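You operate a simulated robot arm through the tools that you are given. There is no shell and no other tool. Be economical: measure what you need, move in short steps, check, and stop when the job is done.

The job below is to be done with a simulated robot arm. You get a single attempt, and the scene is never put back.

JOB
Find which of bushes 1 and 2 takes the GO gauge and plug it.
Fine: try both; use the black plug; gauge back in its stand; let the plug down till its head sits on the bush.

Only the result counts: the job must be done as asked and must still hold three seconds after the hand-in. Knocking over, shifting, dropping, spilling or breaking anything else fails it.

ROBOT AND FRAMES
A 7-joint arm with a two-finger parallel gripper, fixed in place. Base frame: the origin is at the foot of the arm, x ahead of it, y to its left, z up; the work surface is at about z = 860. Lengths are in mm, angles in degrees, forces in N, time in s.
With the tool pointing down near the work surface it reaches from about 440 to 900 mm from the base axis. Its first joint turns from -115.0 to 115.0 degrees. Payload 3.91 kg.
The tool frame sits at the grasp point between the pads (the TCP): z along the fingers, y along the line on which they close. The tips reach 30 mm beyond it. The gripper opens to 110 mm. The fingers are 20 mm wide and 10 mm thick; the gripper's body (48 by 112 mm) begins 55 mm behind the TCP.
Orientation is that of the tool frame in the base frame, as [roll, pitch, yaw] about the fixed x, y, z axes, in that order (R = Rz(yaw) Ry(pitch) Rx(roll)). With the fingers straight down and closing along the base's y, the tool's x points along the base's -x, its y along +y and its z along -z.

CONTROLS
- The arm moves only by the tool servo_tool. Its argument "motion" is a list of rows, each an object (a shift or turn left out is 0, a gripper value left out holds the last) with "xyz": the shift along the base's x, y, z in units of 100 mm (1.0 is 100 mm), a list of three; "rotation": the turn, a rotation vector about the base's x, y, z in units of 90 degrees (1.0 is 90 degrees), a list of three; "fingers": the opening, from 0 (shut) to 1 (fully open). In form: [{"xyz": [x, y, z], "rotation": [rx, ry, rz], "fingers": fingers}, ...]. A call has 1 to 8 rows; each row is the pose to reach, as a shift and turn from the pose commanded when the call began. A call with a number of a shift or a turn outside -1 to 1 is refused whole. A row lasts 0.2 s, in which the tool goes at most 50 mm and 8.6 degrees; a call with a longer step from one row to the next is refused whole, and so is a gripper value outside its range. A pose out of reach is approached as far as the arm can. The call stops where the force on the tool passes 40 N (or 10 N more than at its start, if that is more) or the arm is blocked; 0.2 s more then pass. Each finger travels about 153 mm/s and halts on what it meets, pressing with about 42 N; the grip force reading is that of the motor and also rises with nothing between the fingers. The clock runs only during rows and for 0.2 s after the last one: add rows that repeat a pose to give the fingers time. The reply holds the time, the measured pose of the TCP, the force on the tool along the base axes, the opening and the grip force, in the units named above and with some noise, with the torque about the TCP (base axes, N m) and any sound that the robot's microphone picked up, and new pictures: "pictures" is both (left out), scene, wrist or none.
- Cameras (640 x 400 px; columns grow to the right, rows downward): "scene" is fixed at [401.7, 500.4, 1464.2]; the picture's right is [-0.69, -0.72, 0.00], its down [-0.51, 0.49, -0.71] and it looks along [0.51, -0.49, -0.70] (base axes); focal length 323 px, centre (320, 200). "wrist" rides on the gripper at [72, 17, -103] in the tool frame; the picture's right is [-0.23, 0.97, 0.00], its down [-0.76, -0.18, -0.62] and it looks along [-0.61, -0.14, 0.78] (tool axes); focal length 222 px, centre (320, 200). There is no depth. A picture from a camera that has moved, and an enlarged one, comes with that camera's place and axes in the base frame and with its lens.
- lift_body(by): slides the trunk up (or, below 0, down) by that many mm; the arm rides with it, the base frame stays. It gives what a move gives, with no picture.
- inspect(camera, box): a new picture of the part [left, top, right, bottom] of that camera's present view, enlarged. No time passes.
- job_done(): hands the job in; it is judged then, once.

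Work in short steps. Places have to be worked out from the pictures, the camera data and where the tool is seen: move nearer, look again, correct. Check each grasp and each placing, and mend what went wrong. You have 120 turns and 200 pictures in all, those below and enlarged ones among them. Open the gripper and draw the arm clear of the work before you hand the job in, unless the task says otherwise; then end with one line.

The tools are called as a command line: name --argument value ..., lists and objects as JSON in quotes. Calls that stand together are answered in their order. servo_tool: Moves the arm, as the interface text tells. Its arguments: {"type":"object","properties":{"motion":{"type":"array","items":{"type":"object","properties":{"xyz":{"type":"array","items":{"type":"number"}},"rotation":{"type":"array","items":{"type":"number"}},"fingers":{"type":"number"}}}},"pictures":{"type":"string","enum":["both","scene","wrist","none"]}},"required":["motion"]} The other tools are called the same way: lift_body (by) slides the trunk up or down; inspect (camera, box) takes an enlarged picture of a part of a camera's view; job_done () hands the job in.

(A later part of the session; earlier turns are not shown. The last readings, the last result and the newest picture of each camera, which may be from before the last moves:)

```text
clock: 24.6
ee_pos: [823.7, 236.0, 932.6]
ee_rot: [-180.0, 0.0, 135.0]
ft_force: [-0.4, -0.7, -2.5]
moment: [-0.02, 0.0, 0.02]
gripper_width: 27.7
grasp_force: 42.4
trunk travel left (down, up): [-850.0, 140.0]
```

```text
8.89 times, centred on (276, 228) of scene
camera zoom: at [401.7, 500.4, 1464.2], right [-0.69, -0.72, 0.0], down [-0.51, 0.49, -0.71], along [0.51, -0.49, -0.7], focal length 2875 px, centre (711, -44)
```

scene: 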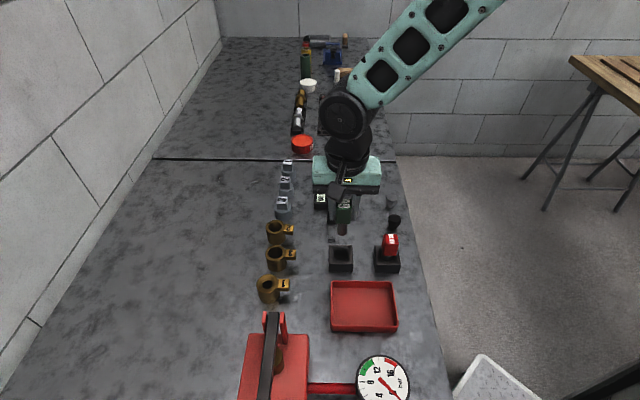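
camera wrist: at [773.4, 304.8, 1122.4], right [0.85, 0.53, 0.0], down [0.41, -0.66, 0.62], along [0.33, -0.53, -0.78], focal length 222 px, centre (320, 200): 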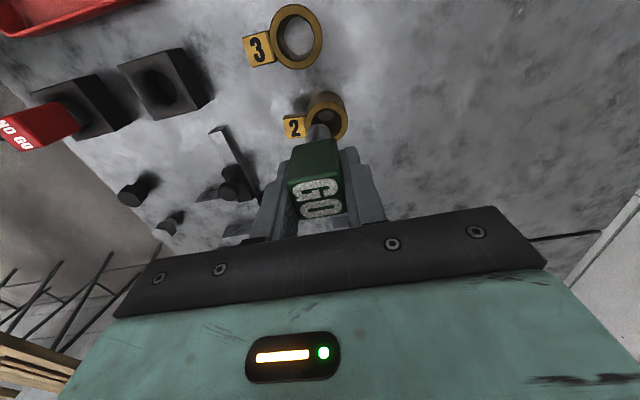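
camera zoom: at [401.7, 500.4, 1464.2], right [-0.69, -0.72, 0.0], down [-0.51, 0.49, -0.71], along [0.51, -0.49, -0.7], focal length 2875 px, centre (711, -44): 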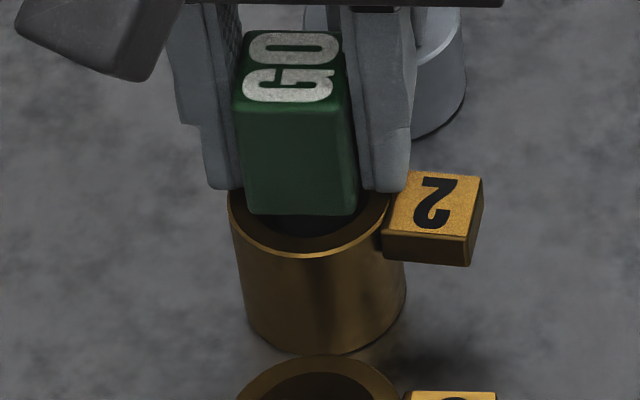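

The GO gauge goes fully into bush 2, so bush 2 is the one. Withdrawing straight up and heading back to the stand.

servo_tool --motion '[{"xyz": [0, 0, 0.3]}, {"xyz": [0, 0, 0.65]}, {"xyz": [0, 0, 1.0]}, {"xyz": [-0.4, -0.15, 1.0]}, {"xyz": [-0.8, -0.3, 1.0]}, {"xyz": [-1.0, -0.4, 1.0]}, {"xyz": [-1.0, -0.4, 1.0]}]' --pictures "none"

```text
clock: 26.2
ee_pos: [724.1, 197.1, 1032.1]
ee_rot: [180.0, -0.1, 135.0]
ft_force: [-0.1, 0.2, -2.0]
moment: [0.0, 0.0, 0.0]
gripper_width: 27.6
grasp_force: 41.7
trunk travel left (down, up): [-850.0, 140.0]
```

Hovering above the stand with the pin about 25 mm above its top to check alignment.

servo_tool --motion '[{"xyz": [-0.25, -0.09, 0]}, {"xyz": [-0.512, -0.177, 0]}, {"xyz": [-0.512, -0.177, -0.3]}, {"xyz": [-0.512, -0.177, -0.58]}, {"xyz": [-0.512, -0.177, -0.58]}]' --pictures "none"

inspect --camera "wrist" --box '[262, 70, 374, 140]'

inspect --camera "scene" --box '[300, 225, 380, 275]'

```text
clock: 27.4
ee_pos: [673.3, 178.6, 972.7]
ee_rot: [-180.0, 0.0, 135.0]
ft_force: [-0.2, 0.0, -2.5]
moment: [0.05, 0.0, -0.02]
gripper_width: 27.5
grasp_force: 41.9
trunk travel left (down, up): [-850.0, 140.0]
```

```text
5.71 times, centred on (318, 105) of wrist
camera zoom: at [633.8, 241.9, 1077.5], right [0.85, 0.53, 0.0], down [0.41, -0.66, 0.62], along [0.33, -0.53, -0.78], focal length 1269 px, centre (331, 743)
```

zoom: 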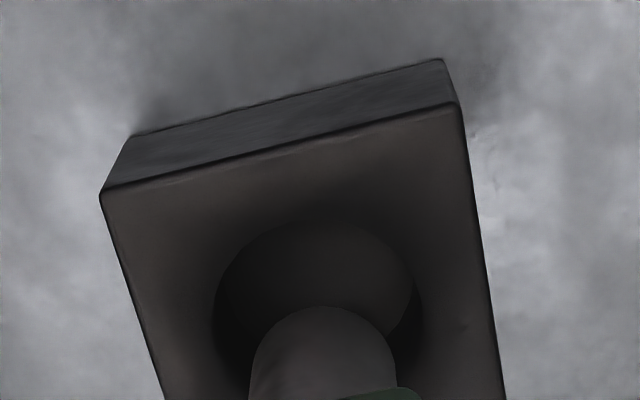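

```text
8.00 times, centred on (340, 250) of scene
camera zoom: at [401.7, 500.4, 1464.2], right [-0.69, -0.72, 0.0], down [-0.51, 0.49, -0.71], along [0.51, -0.49, -0.7], focal length 2587 px, centre (160, -200)
```

zoom: 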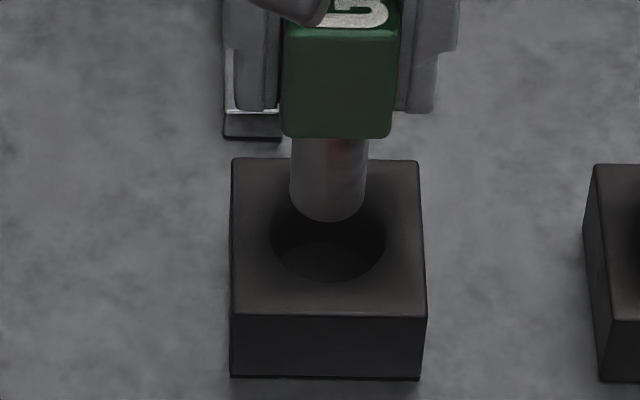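

The hole is wide and the pin is well lined up, so I lower the gauge to its original height.

servo_tool --motion '[{"xyz": [0, 0, -0.15]}, {"xyz": [0, 0, -0.3]}, {"xyz": [0, 0, -0.38]}, {"xyz": [0, 0, -0.41]}, {"xyz": [0, 0, -0.42]}]' --pictures "none"

inspect --camera "scene" --box '[300, 225, 380, 275]'

```text
clock: 28.6
ee_pos: [674.0, 178.1, 932.7]
ee_rot: [-180.0, 0.0, 135.0]
ft_force: [-0.8, -0.5, -2.1]
moment: [-0.01, -0.02, 0.0]
gripper_width: 27.7
grasp_force: 42.2
trunk travel left (down, up): [-850.0, 140.0]
```

```text
8.00 times, centred on (340, 250) of scene
camera zoom: at [401.7, 500.4, 1464.2], right [-0.69, -0.72, 0.0], down [-0.51, 0.49, -0.71], along [0.51, -0.49, -0.7], focal length 2587 px, centre (160, -200)
```

zoom: 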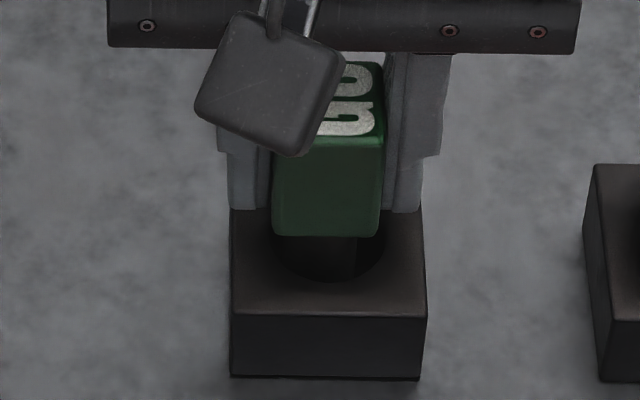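

Slightly high and about 1.5 mm off the original spot. I'll nudge it and lower until the gauge touches bottom.

servo_tool --motion '[{"xyz": [-0.015, 0.005, 0]}, {"xyz": [-0.015, 0.005, -0.01]}, {"xyz": [-0.015, 0.005, -0.02]}, {"xyz": [-0.015, 0.005, -0.025]}]' --pictures "none"

```text
clock: 29.6
ee_pos: [670.0, 178.8, 931.2]
ee_rot: [-180.0, 0.0, 135.0]
ft_force: [-0.6, -0.6, 0.8]
moment: [-0.05, 0.04, -0.01]
gripper_width: 27.5
grasp_force: 42.1
trunk travel left (down, up): [-850.0, 140.0]
```

The gauge has landed (about 3 N of support). Releasing gently.

servo_tool --motion '[{"fingers": 0.35}, {"fingers": 0.5}, {"fingers": 0.55}, {"fingers": 0.55, "xyz": [0, 0, 0.3]}, {"fingers": 0.55, "xyz": [0, 0, 0.7]}, {"fingers": 0.55, "xyz": [0, 0, 1.0]}, {"fingers": 0.55, "xyz": [0, 0, 1.0]}]' --pictures "none"

inspect --camera "scene" --box '[280, 190, 420, 278]'

```text
clock: 31.2
ee_pos: [672.1, 178.4, 1029.1]
ee_rot: [179.9, -0.1, 135.0]
ft_force: [0.6, -0.9, 0.5]
moment: [-0.01, -0.03, -0.02]
gripper_width: 60.4
grasp_force: 0.1
trunk travel left (down, up): [-850.0, 140.0]
```

```text
4.55 times, centred on (350, 234) of scene
camera zoom: at [401.7, 500.4, 1464.2], right [-0.69, -0.72, 0.0], down [-0.51, 0.49, -0.71], along [0.51, -0.49, -0.7], focal length 1470 px, centre (184, 46)
```

zoom: 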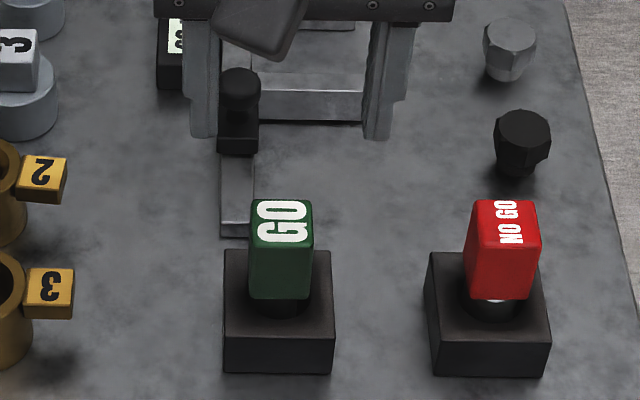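

The GO gauge is back in its stand. Now heading to the black plug.

servo_tool --motion '[{"xyz": [-0.05, -0.4, 0]}, {"xyz": [-0.1, -0.8, 0]}, {"xyz": [-0.1, -1.0, 0]}, {"xyz": [-0.1, -1.0, 0]}]' --pictures "wrist"

inspect --camera "wrist" --box '[200, 60, 360, 160]'

inspect --camera "scene" --box '[364, 185, 436, 230]'

```text
clock: 32.2
ee_pos: [660.2, 77.9, 1031.1]
ee_rot: [180.0, 0.1, 135.0]
ft_force: [-0.4, 0.5, 0.0]
moment: [0.0, 0.0, 0.02]
gripper_width: 60.6
grasp_force: 0.1
trunk travel left (down, up): [-850.0, 140.0]
camera wrist: at [622.7, 142.6, 1134.7], right [0.85, 0.53, 0.0], down [0.41, -0.66, 0.62], along [0.33, -0.53, -0.78], focal length 222 px, centre (320, 200)
```

wrist: 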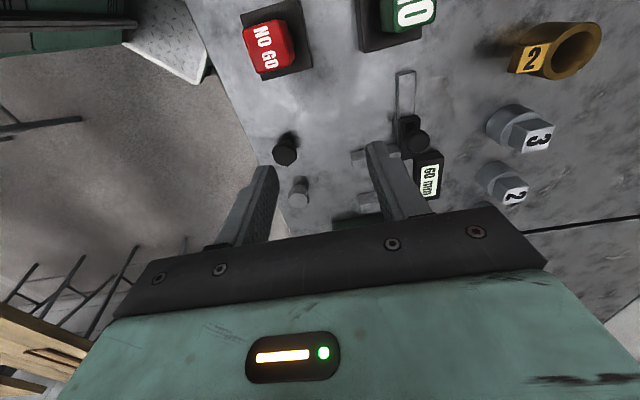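

```text
4.00 times, centred on (280, 110) of wrist
camera zoom: at [622.7, 142.6, 1134.7], right [0.85, 0.53, 0.0], down [0.41, -0.66, 0.62], along [0.33, -0.53, -0.78], focal length 888 px, centre (480, 560)
```

zoom: 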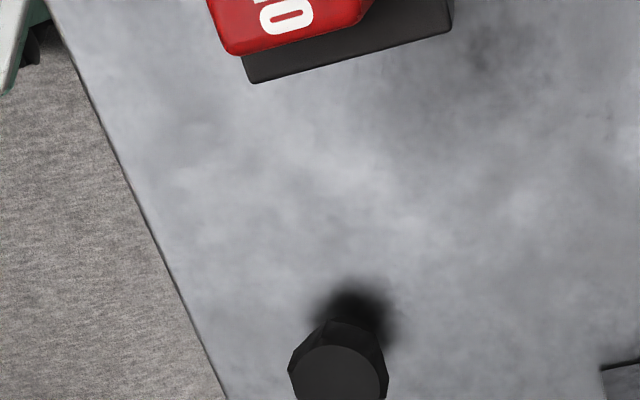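

```text
8.89 times, centred on (400, 208) of scene
camera zoom: at [401.7, 500.4, 1464.2], right [-0.69, -0.72, 0.0], down [-0.51, 0.49, -0.71], along [0.51, -0.49, -0.7], focal length 2875 px, centre (-391, 133)
```

zoom: 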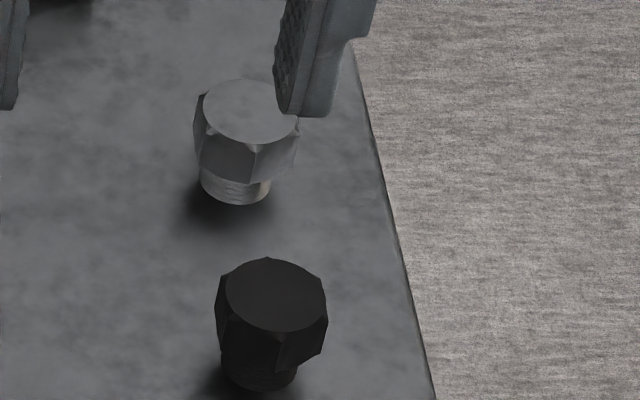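

The plug's hex flats face the finger closing line. It stands at about (653,11), with its top near z 888 and the head about 15 mm tall. Hovering above it.

servo_tool --motion '[{"xyz": [-0.03, -0.3, -0.15]}, {"xyz": [-0.073, -0.67, -0.3]}, {"xyz": [-0.073, -0.67, -0.7]}, {"xyz": [-0.073, -0.67, -0.7]}]' --pictures "none"

inspect --camera "wrist" --box '[250, 90, 410, 190]'

inspect --camera "scene" --box '[364, 185, 436, 230]'

```text
clock: 33.2
ee_pos: [654.4, 13.8, 962.6]
ee_rot: [-179.9, 0.0, 135.0]
ft_force: [0.1, 0.5, 0.9]
moment: [0.02, -0.03, 0.01]
gripper_width: 60.5
grasp_force: 0.2
trunk travel left (down, up): [-850.0, 140.0]
```

```text
4.00 times, centred on (330, 140) of wrist
camera zoom: at [615.7, 77.3, 1066.4], right [0.85, 0.53, 0.0], down [0.41, -0.66, 0.62], along [0.33, -0.53, -0.78], focal length 888 px, centre (280, 440)
```

zoom: 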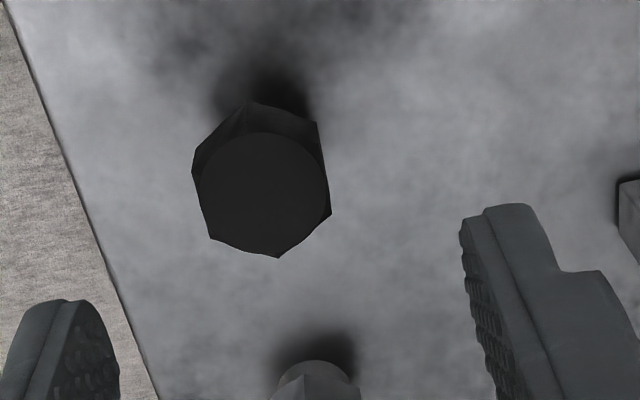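

```text
8.89 times, centred on (400, 208) of scene
camera zoom: at [401.7, 500.4, 1464.2], right [-0.69, -0.72, 0.0], down [-0.51, 0.49, -0.71], along [0.51, -0.49, -0.7], focal length 2875 px, centre (-391, 133)
```

zoom: 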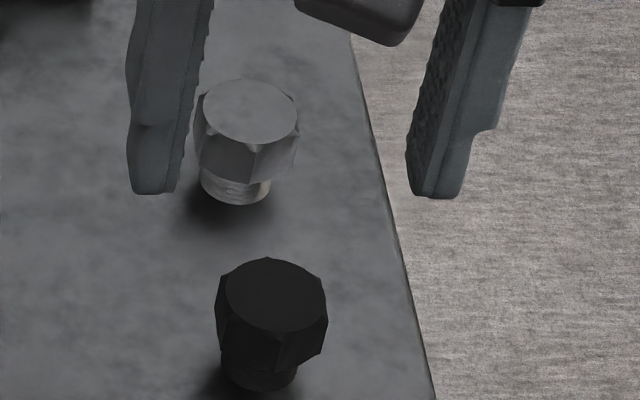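

The plug is at (653.4,11.4), its flats match the fingers, and the grey plug is clear. Shifting (-1.2,-3) and descending to grip the head only.

servo_tool --motion '[{"xyz": [-0.012, -0.03, 0]}, {"xyz": [-0.012, -0.03, -0.3]}, {"xyz": [-0.012, -0.03, -0.5]}, {"xyz": [-0.012, -0.03, -0.57]}, {"xyz": [-0.012, -0.03, -0.57]}]' --pictures "none"

inspect --camera "wrist" --box '[250, 90, 410, 190]'

inspect --camera "scene" --box '[364, 185, 436, 230]'

```text
clock: 34.4
ee_pos: [651.9, 9.2, 904.1]
ee_rot: [179.9, 0.0, 135.0]
ft_force: [-0.2, -0.2, 0.6]
moment: [0.0, 0.0, 0.03]
gripper_width: 60.7
grasp_force: 0.1
trunk travel left (down, up): [-850.0, 140.0]
```

```text
4.00 times, centred on (330, 140) of wrist
camera zoom: at [614.2, 74.0, 1008.5], right [0.85, 0.53, 0.0], down [0.41, -0.66, 0.62], along [0.33, -0.53, -0.78], focal length 888 px, centre (280, 440)
```

zoom: 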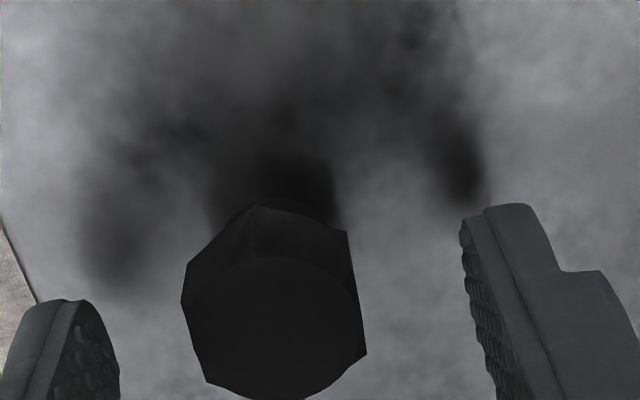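

```text
8.89 times, centred on (400, 208) of scene
camera zoom: at [401.7, 500.4, 1464.2], right [-0.69, -0.72, 0.0], down [-0.51, 0.49, -0.71], along [0.51, -0.49, -0.7], focal length 2875 px, centre (-391, 133)
```

zoom: 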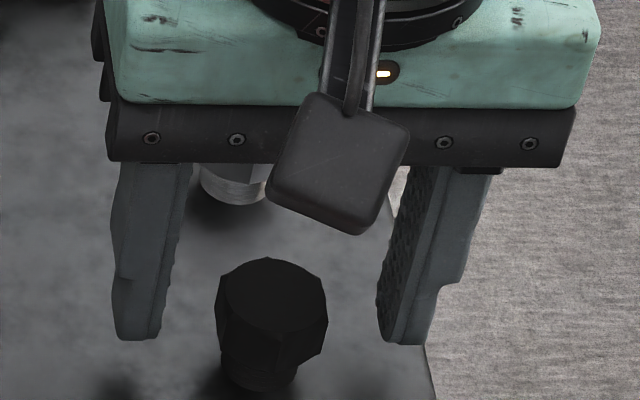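

The plug sits about 3 mm nearer the camera than the fingers' centre. I'll shift (-2.5,+0.9), then close.

servo_tool --motion '[{"xyz": [-0.025, 0.009, -0.01]}, {"xyz": [-0.025, 0.009, -0.01]}, {"xyz": [-0.025, 0.009, -0.01], "fingers": 0.2}, {"xyz": [-0.025, 0.009, -0.01], "fingers": 0.2}, {"xyz": [-0.025, 0.009, -0.01], "fingers": 0.2}]' --pictures "none"

inspect --camera "wrist" --box '[250, 90, 410, 190]'

inspect --camera "scene" --box '[364, 185, 436, 230]'

```text
clock: 35.6
ee_pos: [650.5, 9.7, 903.6]
ee_rot: [-180.0, 0.0, 134.9]
ft_force: [0.3, 0.3, 0.3]
moment: [0.02, 0.06, -0.02]
gripper_width: 26.1
grasp_force: 41.9
trunk travel left (down, up): [-850.0, 140.0]
```

```text
4.00 times, centred on (330, 140) of wrist
camera zoom: at [611.5, 74.8, 1007.6], right [0.85, 0.53, 0.0], down [0.41, -0.66, 0.62], along [0.33, -0.53, -0.78], focal length 888 px, centre (280, 440)
```

zoom: 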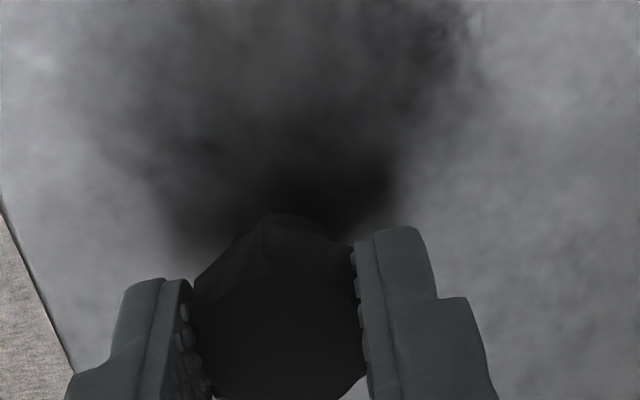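

```text
8.89 times, centred on (400, 208) of scene
camera zoom: at [401.7, 500.4, 1464.2], right [-0.69, -0.72, 0.0], down [-0.51, 0.49, -0.71], along [0.51, -0.49, -0.7], focal length 2875 px, centre (-391, 133)
```

zoom: 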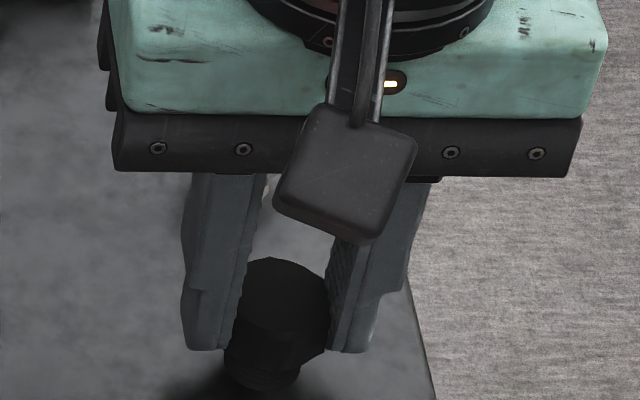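

Gripped the hex flats at 26.1 mm. Lifting straight up and checking.

servo_tool --motion '[{"xyz": [0, 0, 0.15]}, {"xyz": [0, 0, 0.4]}, {"xyz": [0, 0, 0.8]}, {"xyz": [0, 0, 1.0]}, {"xyz": [0.3, 0.35, 1.0]}, {"xyz": [0.6, 0.7, 1.0]}, {"xyz": [0.82, 1.0, 1.0]}, {"xyz": [0.82, 1.0, 1.0]}]' --pictures "wrist"

inspect --camera "scene" --box '[270, 150, 390, 225]'

```text
clock: 37.4
ee_pos: [730.4, 111.7, 1002.9]
ee_rot: [-179.9, 0.0, 134.9]
ft_force: [0.4, -0.3, 0.2]
moment: [0.0, 0.02, 0.0]
gripper_width: 22.0
grasp_force: 0.0
trunk travel left (down, up): [-850.0, 140.0]
camera wrist: at [693.2, 176.1, 1106.5], right [0.85, 0.53, 0.0], down [0.41, -0.66, 0.62], along [0.33, -0.53, -0.78], focal length 222 px, centre (320, 200)
```

wrist: 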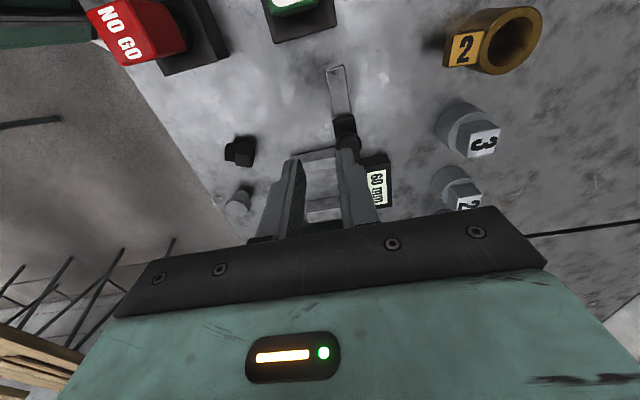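

```text
5.33 times, centred on (330, 188) of scene
camera zoom: at [401.7, 500.4, 1464.2], right [-0.69, -0.72, 0.0], down [-0.51, 0.49, -0.71], along [0.51, -0.49, -0.7], focal length 1725 px, centre (267, 267)
```

zoom: 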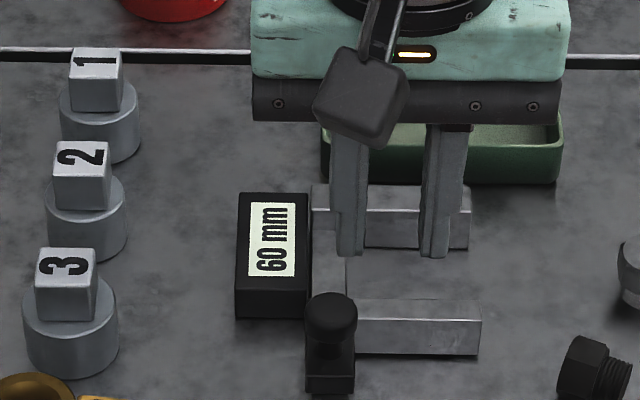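

The plug slipped out at the start of the lift and now lies on its side. I'll look at how it lies before re-grasping.

inspect --camera "scene" --box '[364, 185, 436, 230]'

inspect --camera "wrist" --box '[190, 110, 302, 180]'

```text
8.89 times, centred on (400, 208) of scene
camera zoom: at [401.7, 500.4, 1464.2], right [-0.69, -0.72, 0.0], down [-0.51, 0.49, -0.71], along [0.51, -0.49, -0.7], focal length 2875 px, centre (-391, 133)
```

zoom: 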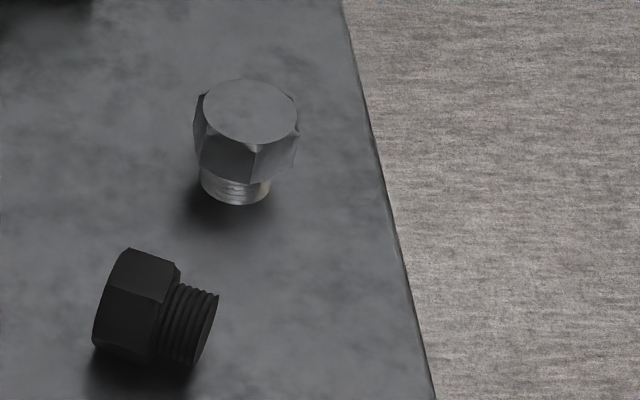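

```text
5.71 times, centred on (246, 145) of wrist
camera zoom: at [693.2, 176.1, 1106.5], right [0.85, 0.53, 0.0], down [0.41, -0.66, 0.62], along [0.33, -0.53, -0.78], focal length 1269 px, centre (743, 514)
```

zoom: 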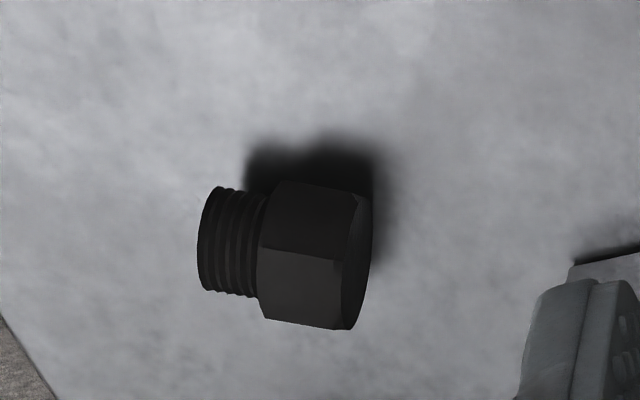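

The plug lies with its head centre at (683,28.6), axis at z≈873, and the shank pointing toward the base (direction (-.93,-.37)). I'll turn the tool +66.5° so the fingers close across its axis, open, and hover over it.

servo_tool --motion '[{"xyz": [-0.06, -0.1, 0], "rotation": [0, 0, 0.0924], "fingers": 0.55}, {"xyz": [-0.12, -0.2, 0], "rotation": [0, 0, 0.1848], "fingers": 0.55}, {"xyz": [-0.18, -0.3, 0], "rotation": [0, 0, 0.277], "fingers": 0.55}, {"xyz": [-0.24, -0.4, 0], "rotation": [0, 0, 0.3695], "fingers": 0.55}, {"xyz": [-0.3, -0.5, -0.1], "rotation": [0, 0, 0.462], "fingers": 0.55}, {"xyz": [-0.36, -0.6, -0.2], "rotation": [0, 0, 0.554], "fingers": 0.55}, {"xyz": [-0.42, -0.7, -0.3], "rotation": [0, 0, 0.647], "fingers": 0.55}, {"xyz": [-0.474, -0.825, -0.4], "rotation": [0, 0, 0.739], "fingers": 0.55}]' --pictures "wrist"

inspect --camera "wrist" --box '[250, 90, 410, 190]'

inspect --camera "scene" --box '[350, 170, 440, 226]'

```text
clock: 39.2
ee_pos: [683.7, 28.9, 962.3]
ee_rot: [-179.9, 0.0, -158.3]
ft_force: [0.3, 0.8, 0.5]
moment: [0.02, 0.01, 0.01]
gripper_width: 60.6
grasp_force: 0.0
trunk travel left (down, up): [-850.0, 140.0]
camera wrist: at [611.3, 19.0, 1066.7], right [-0.15, 0.99, 0.0], down [0.77, 0.12, 0.62], along [0.62, 0.09, -0.78], focal length 222 px, centre (320, 200)
```

wrist: 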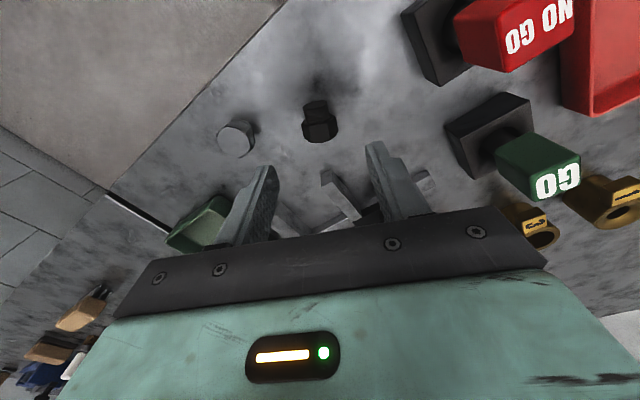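

```text
4.00 times, centred on (330, 140) of wrist
camera zoom: at [611.3, 19.0, 1066.7], right [-0.15, 0.99, 0.0], down [0.77, 0.12, 0.62], along [0.62, 0.09, -0.78], focal length 888 px, centre (280, 440)
```

zoom: 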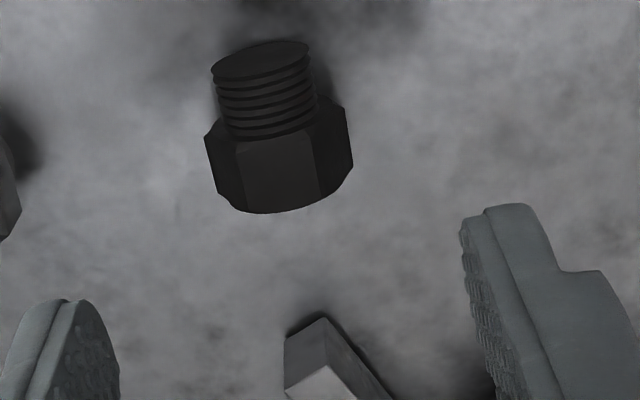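

```text
7.11 times, centred on (395, 198) of scene
camera zoom: at [401.7, 500.4, 1464.2], right [-0.69, -0.72, 0.0], down [-0.51, 0.49, -0.71], along [0.51, -0.49, -0.7], focal length 2300 px, centre (-213, 214)
```

zoom: 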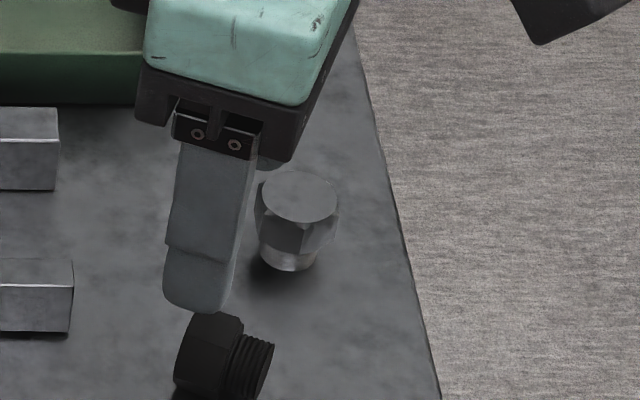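

The plug is aligned between the fingers. I'll narrow the opening to clear the grey plug, descend to TCP z≈893 and close fully.

servo_tool --motion '[{"xyz": [0.01, 0, -0.1], "fingers": 0.46}, {"xyz": [0.01, 0, -0.35], "fingers": 0.46}, {"xyz": [0.01, 0, -0.6], "fingers": 0.46}, {"xyz": [0.01, 0, -0.69], "fingers": 0.46}, {"xyz": [0.01, 0, -0.69], "fingers": 0.46}]' --pictures "none"

inspect --camera "wrist" --box '[250, 90, 410, 190]'

inspect --camera "scene" --box '[350, 170, 440, 226]'

```text
clock: 40.4
ee_pos: [686.5, 26.6, 893.3]
ee_rot: [180.0, 0.0, -158.4]
ft_force: [-0.4, -0.2, 0.3]
moment: [0.01, 0.0, -0.02]
gripper_width: 50.8
grasp_force: 0.1
trunk travel left (down, up): [-850.0, 140.0]
```

```text
4.00 times, centred on (330, 140) of wrist
camera zoom: at [612.8, 17.7, 997.4], right [-0.15, 0.99, 0.0], down [0.77, 0.11, 0.62], along [0.62, 0.09, -0.78], focal length 888 px, centre (280, 440)
```

zoom: 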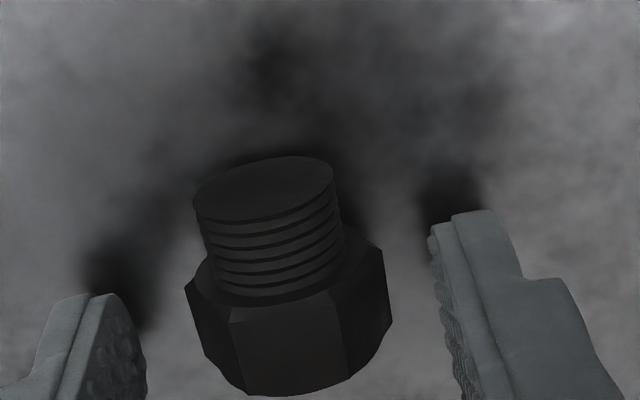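

```text
7.11 times, centred on (395, 198) of scene
camera zoom: at [401.7, 500.4, 1464.2], right [-0.69, -0.72, 0.0], down [-0.51, 0.49, -0.71], along [0.51, -0.49, -0.7], focal length 2300 px, centre (-213, 214)
```

zoom: 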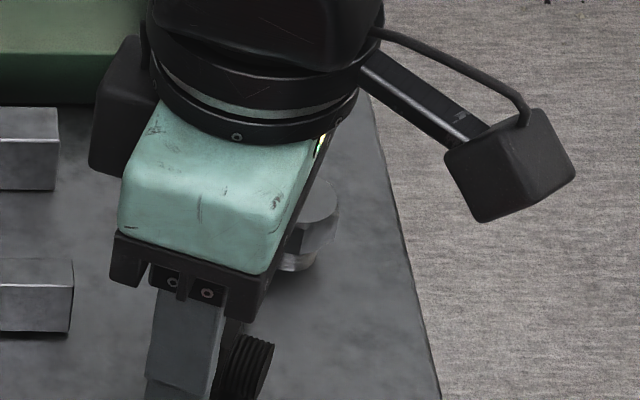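

The head centre is about 4.5 mm nearer the camera than the finger centre. I'll shift (-4.4,-0.5) and close.

servo_tool --motion '[{"xyz": [-0.044, -0.005, 0]}, {"xyz": [-0.044, -0.005, 0]}, {"xyz": [-0.044, -0.005, 0], "fingers": 0.28}, {"xyz": [-0.044, -0.005, 0], "fingers": 0.1}, {"xyz": [-0.044, -0.005, 0], "fingers": 0.0}, {"xyz": [-0.044, -0.005, 0], "fingers": 0.0}]' --pictures "none"

inspect --camera "wrist" --box '[250, 90, 410, 190]'

```text
clock: 41.8
ee_pos: [682.1, 26.4, 893.2]
ee_rot: [-180.0, -0.1, -158.5]
ft_force: [-0.6, 0.2, 0.0]
moment: [0.02, -0.01, 0.0]
gripper_width: 30.1
grasp_force: 42.6
trunk travel left (down, up): [-850.0, 140.0]
```

```text
4.00 times, centred on (330, 140) of wrist
camera zoom: at [608.5, 16.9, 997.0], right [-0.15, 0.99, 0.0], down [0.77, 0.11, 0.62], along [0.62, 0.09, -0.78], focal length 888 px, centre (280, 440)
```

zoom: 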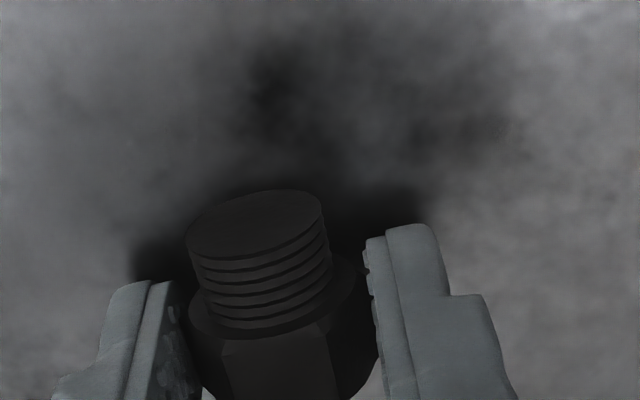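

Gripped across the corners at 30.1 mm. Lifting slowly and checking the hold.

servo_tool --motion '[{"xyz": [0, 0, 0.04]}, {"xyz": [0, 0, 0.1]}, {"xyz": [0, 0, 0.2]}, {"xyz": [0, 0, 0.35]}, {"xyz": [0, 0, 0.5]}, {"xyz": [0, 0, 0.65]}, {"xyz": [0, 0, 0.8]}]' --pictures "none"

inspect --camera "wrist" --box '[250, 90, 410, 190]'

```text
clock: 43.4
ee_pos: [681.6, 28.1, 973.1]
ee_rot: [-179.9, 0.0, -158.4]
ft_force: [0.3, 0.3, -2.3]
moment: [-0.01, -0.02, 0.01]
gripper_width: 30.0
grasp_force: 42.4
trunk travel left (down, up): [-850.0, 140.0]
```

```text
4.00 times, centred on (330, 140) of wrist
camera zoom: at [608.3, 18.1, 1077.9], right [-0.15, 0.99, 0.0], down [0.77, 0.11, 0.62], along [0.62, 0.09, -0.78], focal length 888 px, centre (280, 440)
```

zoom: 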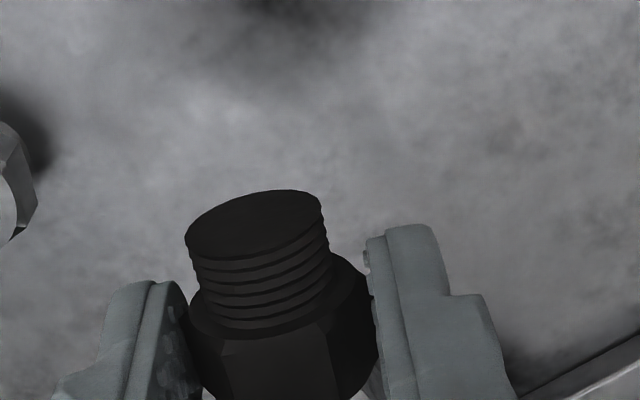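

Held well. The plan is to tip the tool about 82° so the shank points down, then stand the plug on the bench near the edge, with hand and camera hanging outside it. I'll start by moving back and tipping 49° in the air.

servo_tool --motion '[{"xyz": [-0.1, -0.04, 0.1], "rotation": [0.0332, -0.0846, 0]}, {"xyz": [-0.2, -0.08, 0.2], "rotation": [0.0664, -0.1692, 0]}, {"xyz": [-0.3, -0.12, 0.3], "rotation": [0.0996, -0.2538, 0]}, {"xyz": [-0.4, -0.16, 0.3], "rotation": [0.1328, -0.3384, 0]}, {"xyz": [-0.5, -0.2, 0.3], "rotation": [0.166, -0.423, 0]}, {"xyz": [-0.55, -0.25, 0.3], "rotation": [0.1992, -0.5076, 0]}, {"xyz": [-0.55, -0.25, 0.3], "rotation": [0.1992, -0.5076, 0]}]' --pictures "both"

```text
clock: 45.0
ee_pos: [626.4, 3.0, 1003.0]
ee_rot: [-180.0, 49.1, -158.4]
ft_force: [-0.3, 0.2, -0.8]
moment: [-0.02, 0.0, -0.01]
gripper_width: 30.2
grasp_force: 41.6
trunk travel left (down, up): [-850.0, 140.0]
camera wrist: at [503.6, -26.3, 1017.4], right [-0.22, 0.96, 0.17], down [0.09, -0.15, 0.98], along [0.97, 0.23, -0.05], focal length 222 px, centre (320, 200)
```

scene: 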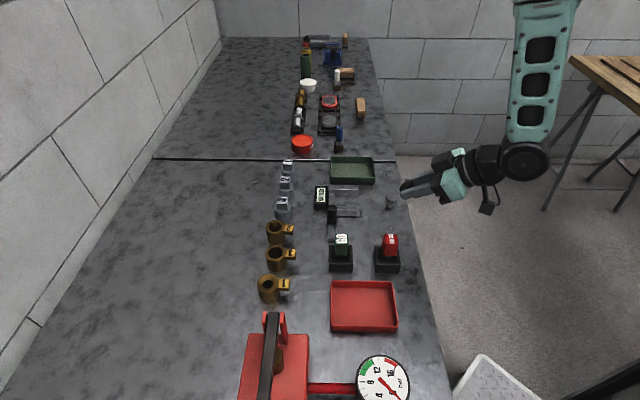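
wrist: 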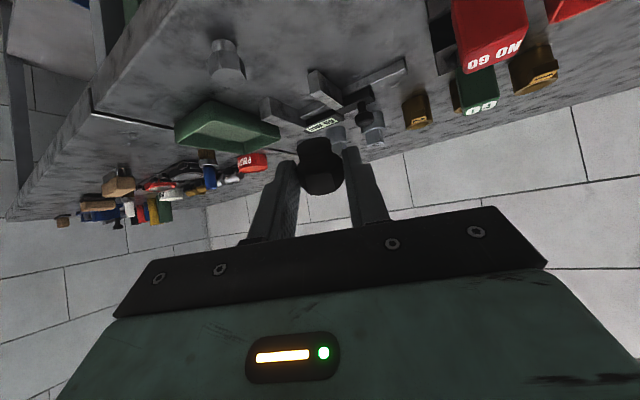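

That worked cleanly. Tipping the remaining 33°.

servo_tool --motion '[{"rotation": [0.0335, -0.0853, 0]}, {"rotation": [0.067, -0.1705, 0]}, {"rotation": [0.1005, -0.2558, 0]}, {"rotation": [0.134, -0.341, 0]}, {"rotation": [0.134, -0.341, 0]}]' --pictures "both"

inspect --camera "scene" --box '[370, 160, 460, 216]'

inspect --camera "wrist" --box '[230, 90, 410, 202]'

```text
clock: 46.2
ee_pos: [627.4, 1.9, 1004.1]
ee_rot: [-179.5, 82.1, -158.1]
ft_force: [-0.1, -1.1, -1.4]
moment: [-0.02, 0.0, 0.01]
gripper_width: 30.1
grasp_force: 42.3
trunk travel left (down, up): [-850.0, 140.0]
camera wrist: at [516.4, -21.8, 947.1], right [-0.33, 0.92, 0.22], down [-0.41, -0.35, 0.84], along [0.85, 0.18, 0.49], focal length 222 px, centre (320, 200)
```

scene: 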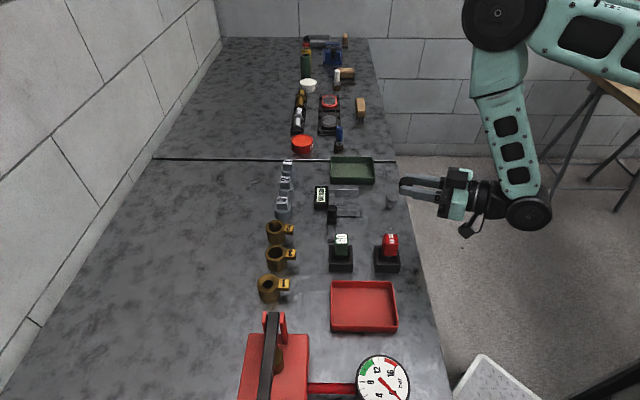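
wrist: 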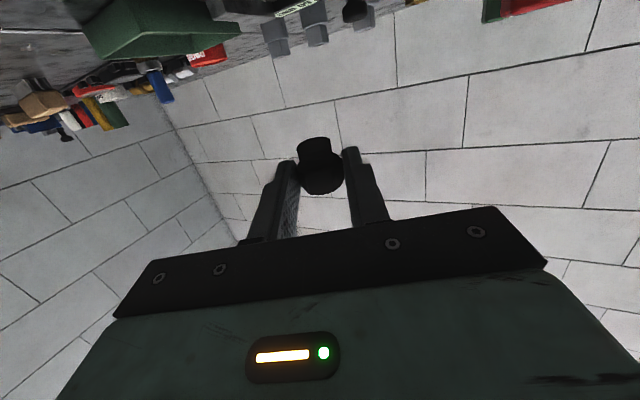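

```text
7.11 times, centred on (415, 188) of scene
camera zoom: at [401.7, 500.4, 1464.2], right [-0.69, -0.72, 0.0], down [-0.51, 0.49, -0.71], along [0.51, -0.49, -0.7], focal length 2300 px, centre (-356, 285)
```

zoom: 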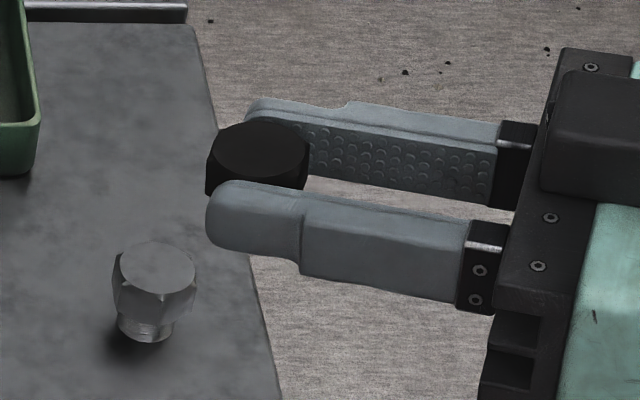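

```text
3.56 times, centred on (320, 146) of wrist
camera zoom: at [516.4, -21.8, 947.1], right [-0.33, 0.92, 0.22], down [-0.41, -0.35, 0.84], along [0.85, 0.18, 0.49], focal length 790 px, centre (320, 392)
```

zoom: 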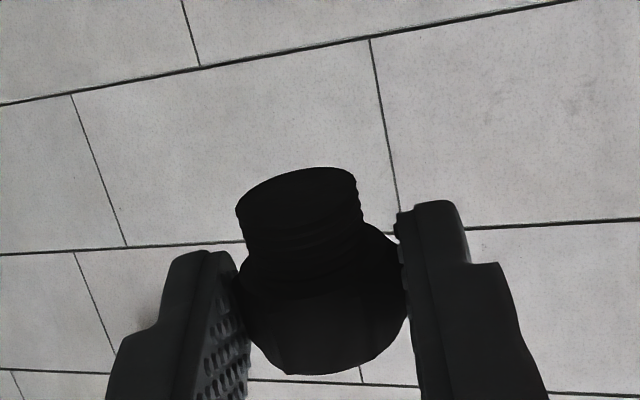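

The plug now points shank-down, about 8° off upright. Lowering it toward the bench at about (646,9).

servo_tool --motion '[{"xyz": [0, 0, -0.3]}, {"xyz": [0, 0, -0.6]}, {"xyz": [0, 0, -0.85]}, {"xyz": [0, 0, -1.0]}, {"xyz": [0, 0, -1.0]}]' --pictures "none"

inspect --camera "scene" --box '[370, 170, 510, 258]'

inspect --camera "wrist" --box '[230, 90, 410, 202]'

```text
clock: 47.4
ee_pos: [626.9, 1.5, 903.6]
ee_rot: [-179.5, 82.1, -158.1]
ft_force: [0.2, 0.6, -0.4]
moment: [-0.01, 0.0, -0.01]
gripper_width: 29.9
grasp_force: 41.9
trunk travel left (down, up): [-850.0, 140.0]
```

```text
4.55 times, centred on (440, 214) of scene
camera zoom: at [401.7, 500.4, 1464.2], right [-0.69, -0.72, 0.0], down [-0.51, 0.49, -0.71], along [0.51, -0.49, -0.7], focal length 1470 px, centre (-226, 136)
```

zoom: 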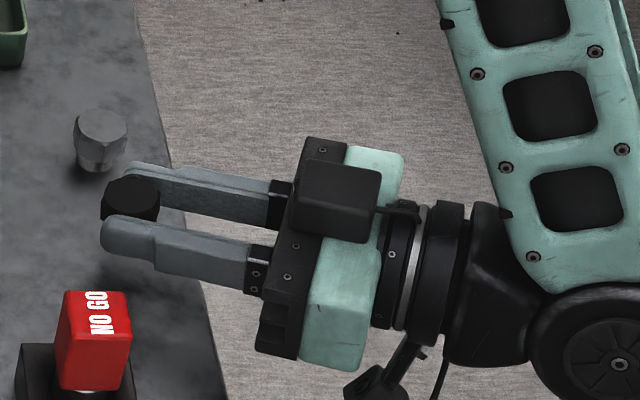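

```text
3.56 times, centred on (320, 146) of wrist
camera zoom: at [516.6, -22.6, 847.3], right [-0.33, 0.92, 0.22], down [-0.41, -0.35, 0.84], along [0.85, 0.18, 0.49], focal length 790 px, centre (320, 392)
```

zoom: 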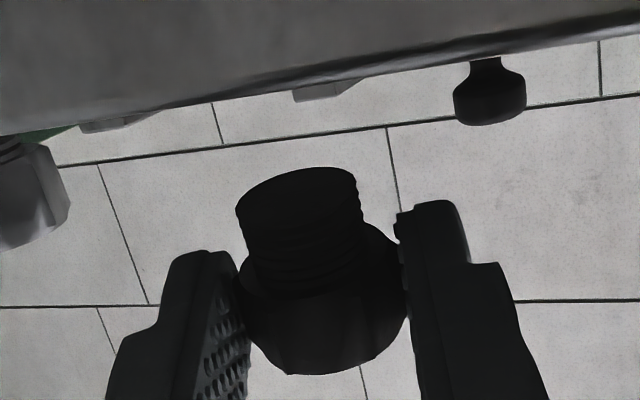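

The hand is clear, with its body outside the edge. Lowering in small steps to feel the bench.

servo_tool --motion '[{"xyz": [0, 0, -0.05]}, {"xyz": [0, 0, -0.1]}, {"xyz": [0, 0, -0.13]}, {"xyz": [0, 0, -0.15]}, {"xyz": [0, 0, -0.15]}]' --pictures "none"

inspect --camera "wrist" --box '[230, 60, 410, 172]'

```text
clock: 48.6
ee_pos: [627.0, 2.2, 888.3]
ee_rot: [-179.5, 82.1, -158.1]
ft_force: [-0.1, -0.5, -1.2]
moment: [0.0, -0.02, -0.01]
gripper_width: 30.0
grasp_force: 41.9
trunk travel left (down, up): [-850.0, 140.0]
```

```text
3.56 times, centred on (320, 116) of wrist
camera zoom: at [516.9, -22.3, 831.8], right [-0.33, 0.92, 0.22], down [-0.41, -0.35, 0.84], along [0.85, 0.18, 0.49], focal length 790 px, centre (320, 499)
```

zoom: 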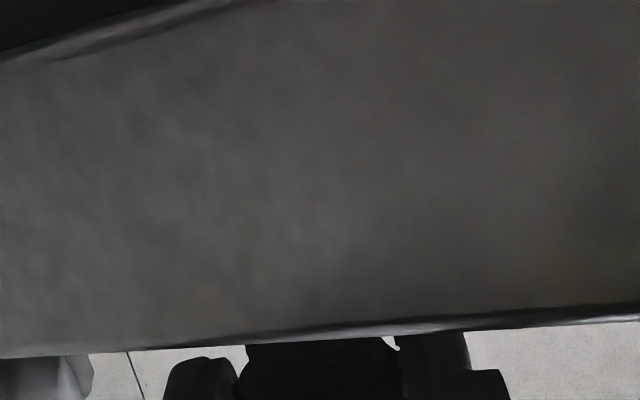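

Not touching yet. Lowering a few more millimetres.

servo_tool --motion '[{"xyz": [0, 0, -0.01]}, {"xyz": [0, 0, -0.02]}, {"xyz": [0, 0, -0.03]}]' --pictures "none"

```text
clock: 49.4
ee_pos: [624.7, 1.7, 886.1]
ee_rot: [-179.6, 82.1, -158.2]
ft_force: [0.0, -0.3, -1.4]
moment: [-0.03, 0.01, -0.03]
gripper_width: 29.9
grasp_force: 41.9
trunk travel left (down, up): [-850.0, 140.0]
```

servo_tool --motion '[{"xyz": [0, 0, -0.01]}, {"xyz": [0, 0, -0.02]}, {"xyz": [0, 0, -0.03]}]' --pictures "none"

inspect --camera "scene" --box '[370, 180, 450, 230]'

```text
clock: 50.2
ee_pos: [625.1, 1.8, 883.3]
ee_rot: [-179.7, 82.1, -158.2]
ft_force: [-0.9, -0.6, -1.4]
moment: [-0.03, 0.0, -0.01]
gripper_width: 30.0
grasp_force: 41.9
trunk travel left (down, up): [-850.0, 140.0]
```

```text
8.00 times, centred on (410, 205) of scene
camera zoom: at [401.7, 500.4, 1464.2], right [-0.69, -0.72, 0.0], down [-0.51, 0.49, -0.71], along [0.51, -0.49, -0.7], focal length 2587 px, centre (-400, 160)
```

zoom: 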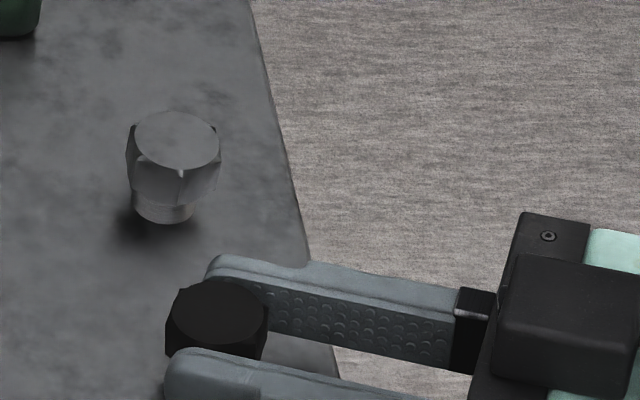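

The head top is now near its original standing height. A little more.

servo_tool --motion '[{"xyz": [0, 0, -0.01]}, {"xyz": [0, 0, -0.02]}, {"xyz": [0, 0, -0.025]}]' --pictures "none"

```text
clock: 51.0
ee_pos: [626.2, 1.9, 881.9]
ee_rot: [-179.6, 82.4, -158.2]
ft_force: [-4.0, -2.3, 20.4]
moment: [0.2, -0.48, 0.0]
gripper_width: 30.1
grasp_force: 42.1
trunk travel left (down, up): [-850.0, 140.0]
```

Bench contact at 881.9. I'll ease up slightly, tip another 4.5° toward upright and re-touch lightly.

servo_tool --motion '[{"xyz": [0, 0, 0.02]}, {"xyz": [0, 0, 0.02], "rotation": [0.0183, -0.0465, 0]}, {"xyz": [0, 0, 0.01], "rotation": [0.0183, -0.0465, 0]}, {"xyz": [0, 0, 0.0], "rotation": [0.0183, -0.0465, 0]}]' --pictures "none"

```text
clock: 52.0
ee_pos: [626.4, 2.3, 880.1]
ee_rot: [-179.6, 86.5, -158.1]
ft_force: [0.1, 3.2, 5.4]
moment: [0.08, -0.11, 0.09]
gripper_width: 30.0
grasp_force: 42.3
trunk travel left (down, up): [-850.0, 140.0]
```

Light contact of about 6 N with the plug nearly upright. Opening the fingers.

servo_tool --motion '[{"fingers": 0.35}, {"fingers": 0.5}, {"fingers": 0.55}, {"fingers": 0.55}]' --pictures "none"

inspect --camera "scene" --box '[370, 180, 450, 230]'

```text
clock: 53.0
ee_pos: [625.6, 2.3, 879.3]
ee_rot: [-179.1, 86.6, -157.8]
ft_force: [0.0, 0.3, -0.2]
moment: [-0.01, -0.01, 0.0]
gripper_width: 60.3
grasp_force: 0.0
trunk travel left (down, up): [-850.0, 140.0]
```

```text
8.00 times, centred on (410, 205) of scene
camera zoom: at [401.7, 500.4, 1464.2], right [-0.69, -0.72, 0.0], down [-0.51, 0.49, -0.71], along [0.51, -0.49, -0.7], focal length 2587 px, centre (-400, 160)
```

zoom: 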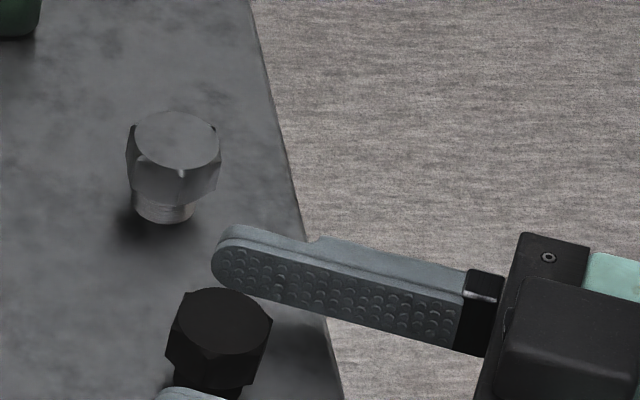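

The plug stands upright again. Backing straight out, then rising.

servo_tool --motion '[{"xyz": [-0.25, -0.1, 0]}, {"xyz": [-0.5, -0.2, 0]}, {"xyz": [-0.65, -0.26, 0.05]}, {"xyz": [-0.65, -0.26, 0.4]}, {"xyz": [-0.65, -0.26, 0.8]}, {"xyz": [-0.65, -0.26, 1.0]}, {"xyz": [-0.65, -0.26, 1.0]}]' --pictures "scene"

inspect --camera "scene" --box '[364, 185, 436, 230]'

```text
clock: 54.6
ee_pos: [563.1, -22.5, 979.3]
ee_rot: [-179.4, 86.6, -157.9]
ft_force: [-0.2, 0.3, -0.1]
moment: [0.01, 0.01, 0.01]
gripper_width: 60.4
grasp_force: 0.1
trunk travel left (down, up): [-850.0, 140.0]
```

scene: 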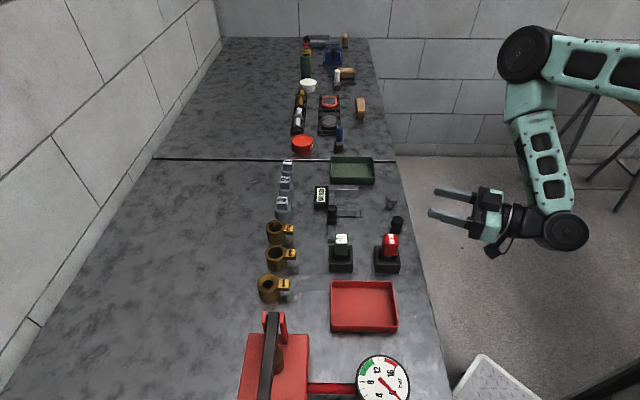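

```text
8.89 times, centred on (400, 208) of scene
camera zoom: at [401.7, 500.4, 1464.2], right [-0.69, -0.72, 0.0], down [-0.51, 0.49, -0.71], along [0.51, -0.49, -0.7], focal length 2875 px, centre (-391, 133)
```

zoom: 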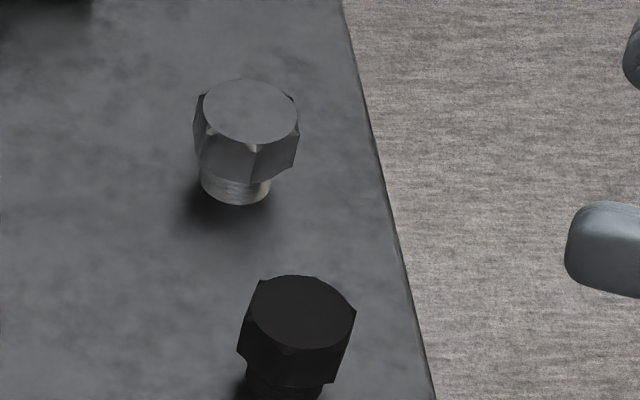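

The plug stands at about (643.5,9.5) with its hex flats at 21.5°/81.5°/141.5°. I'll tip the tool back to vertical in two calls.

servo_tool --motion '[{"xyz": [0, 0, 0.1], "rotation": [-0.0323, 0.0813, 0]}, {"xyz": [0, 0, 0.2], "rotation": [-0.0647, 0.1625, 0]}, {"xyz": [0, 0, 0.2], "rotation": [-0.097, 0.2438, 0]}, {"xyz": [0, 0, 0.2], "rotation": [-0.1293, 0.325, 0]}, {"xyz": [0, 0, 0.2], "rotation": [-0.1617, 0.4063, 0]}, {"xyz": [0, 0, 0.2], "rotation": [-0.194, 0.4876, 0]}]' --pictures "none"

servo_tool --motion '[{"xyz": [0.1, 0.05, 0], "rotation": [-0.0323, 0.0813, 0]}, {"xyz": [0.2, 0.1, 0], "rotation": [-0.0647, 0.1625, 0]}, {"xyz": [0.3, 0.15, 0], "rotation": [-0.097, 0.2438, 0]}, {"xyz": [0.4, 0.2, 0], "rotation": [-0.1293, 0.325, 0]}, {"xyz": [0.4, 0.2, 0], "rotation": [-0.1617, 0.4063, 0]}, {"xyz": [0.4, 0.2, 0], "rotation": [-0.1617, 0.4063, 0]}]' --pictures "none"

```text
clock: 56.0
ee_pos: [585.6, -18.0, 986.4]
ee_rot: [-179.8, 39.2, -158.3]
ft_force: [0.1, 0.0, -0.1]
moment: [0.02, 0.01, -0.02]
gripper_width: 60.8
grasp_force: 0.1
out of reach, approached as far as the arm can: row 2, 3, 4, 5, 6
trunk travel left (down, up): [-850.0, 140.0]
```

```text
clock: 57.4
ee_pos: [625.6, 1.0, 986.4]
ee_rot: [-179.7, 0.0, -158.3]
ft_force: [0.9, -0.1, 0.1]
moment: [0.03, 0.01, -0.01]
gripper_width: 60.6
grasp_force: 0.0
trunk travel left (down, up): [-850.0, 140.0]
```

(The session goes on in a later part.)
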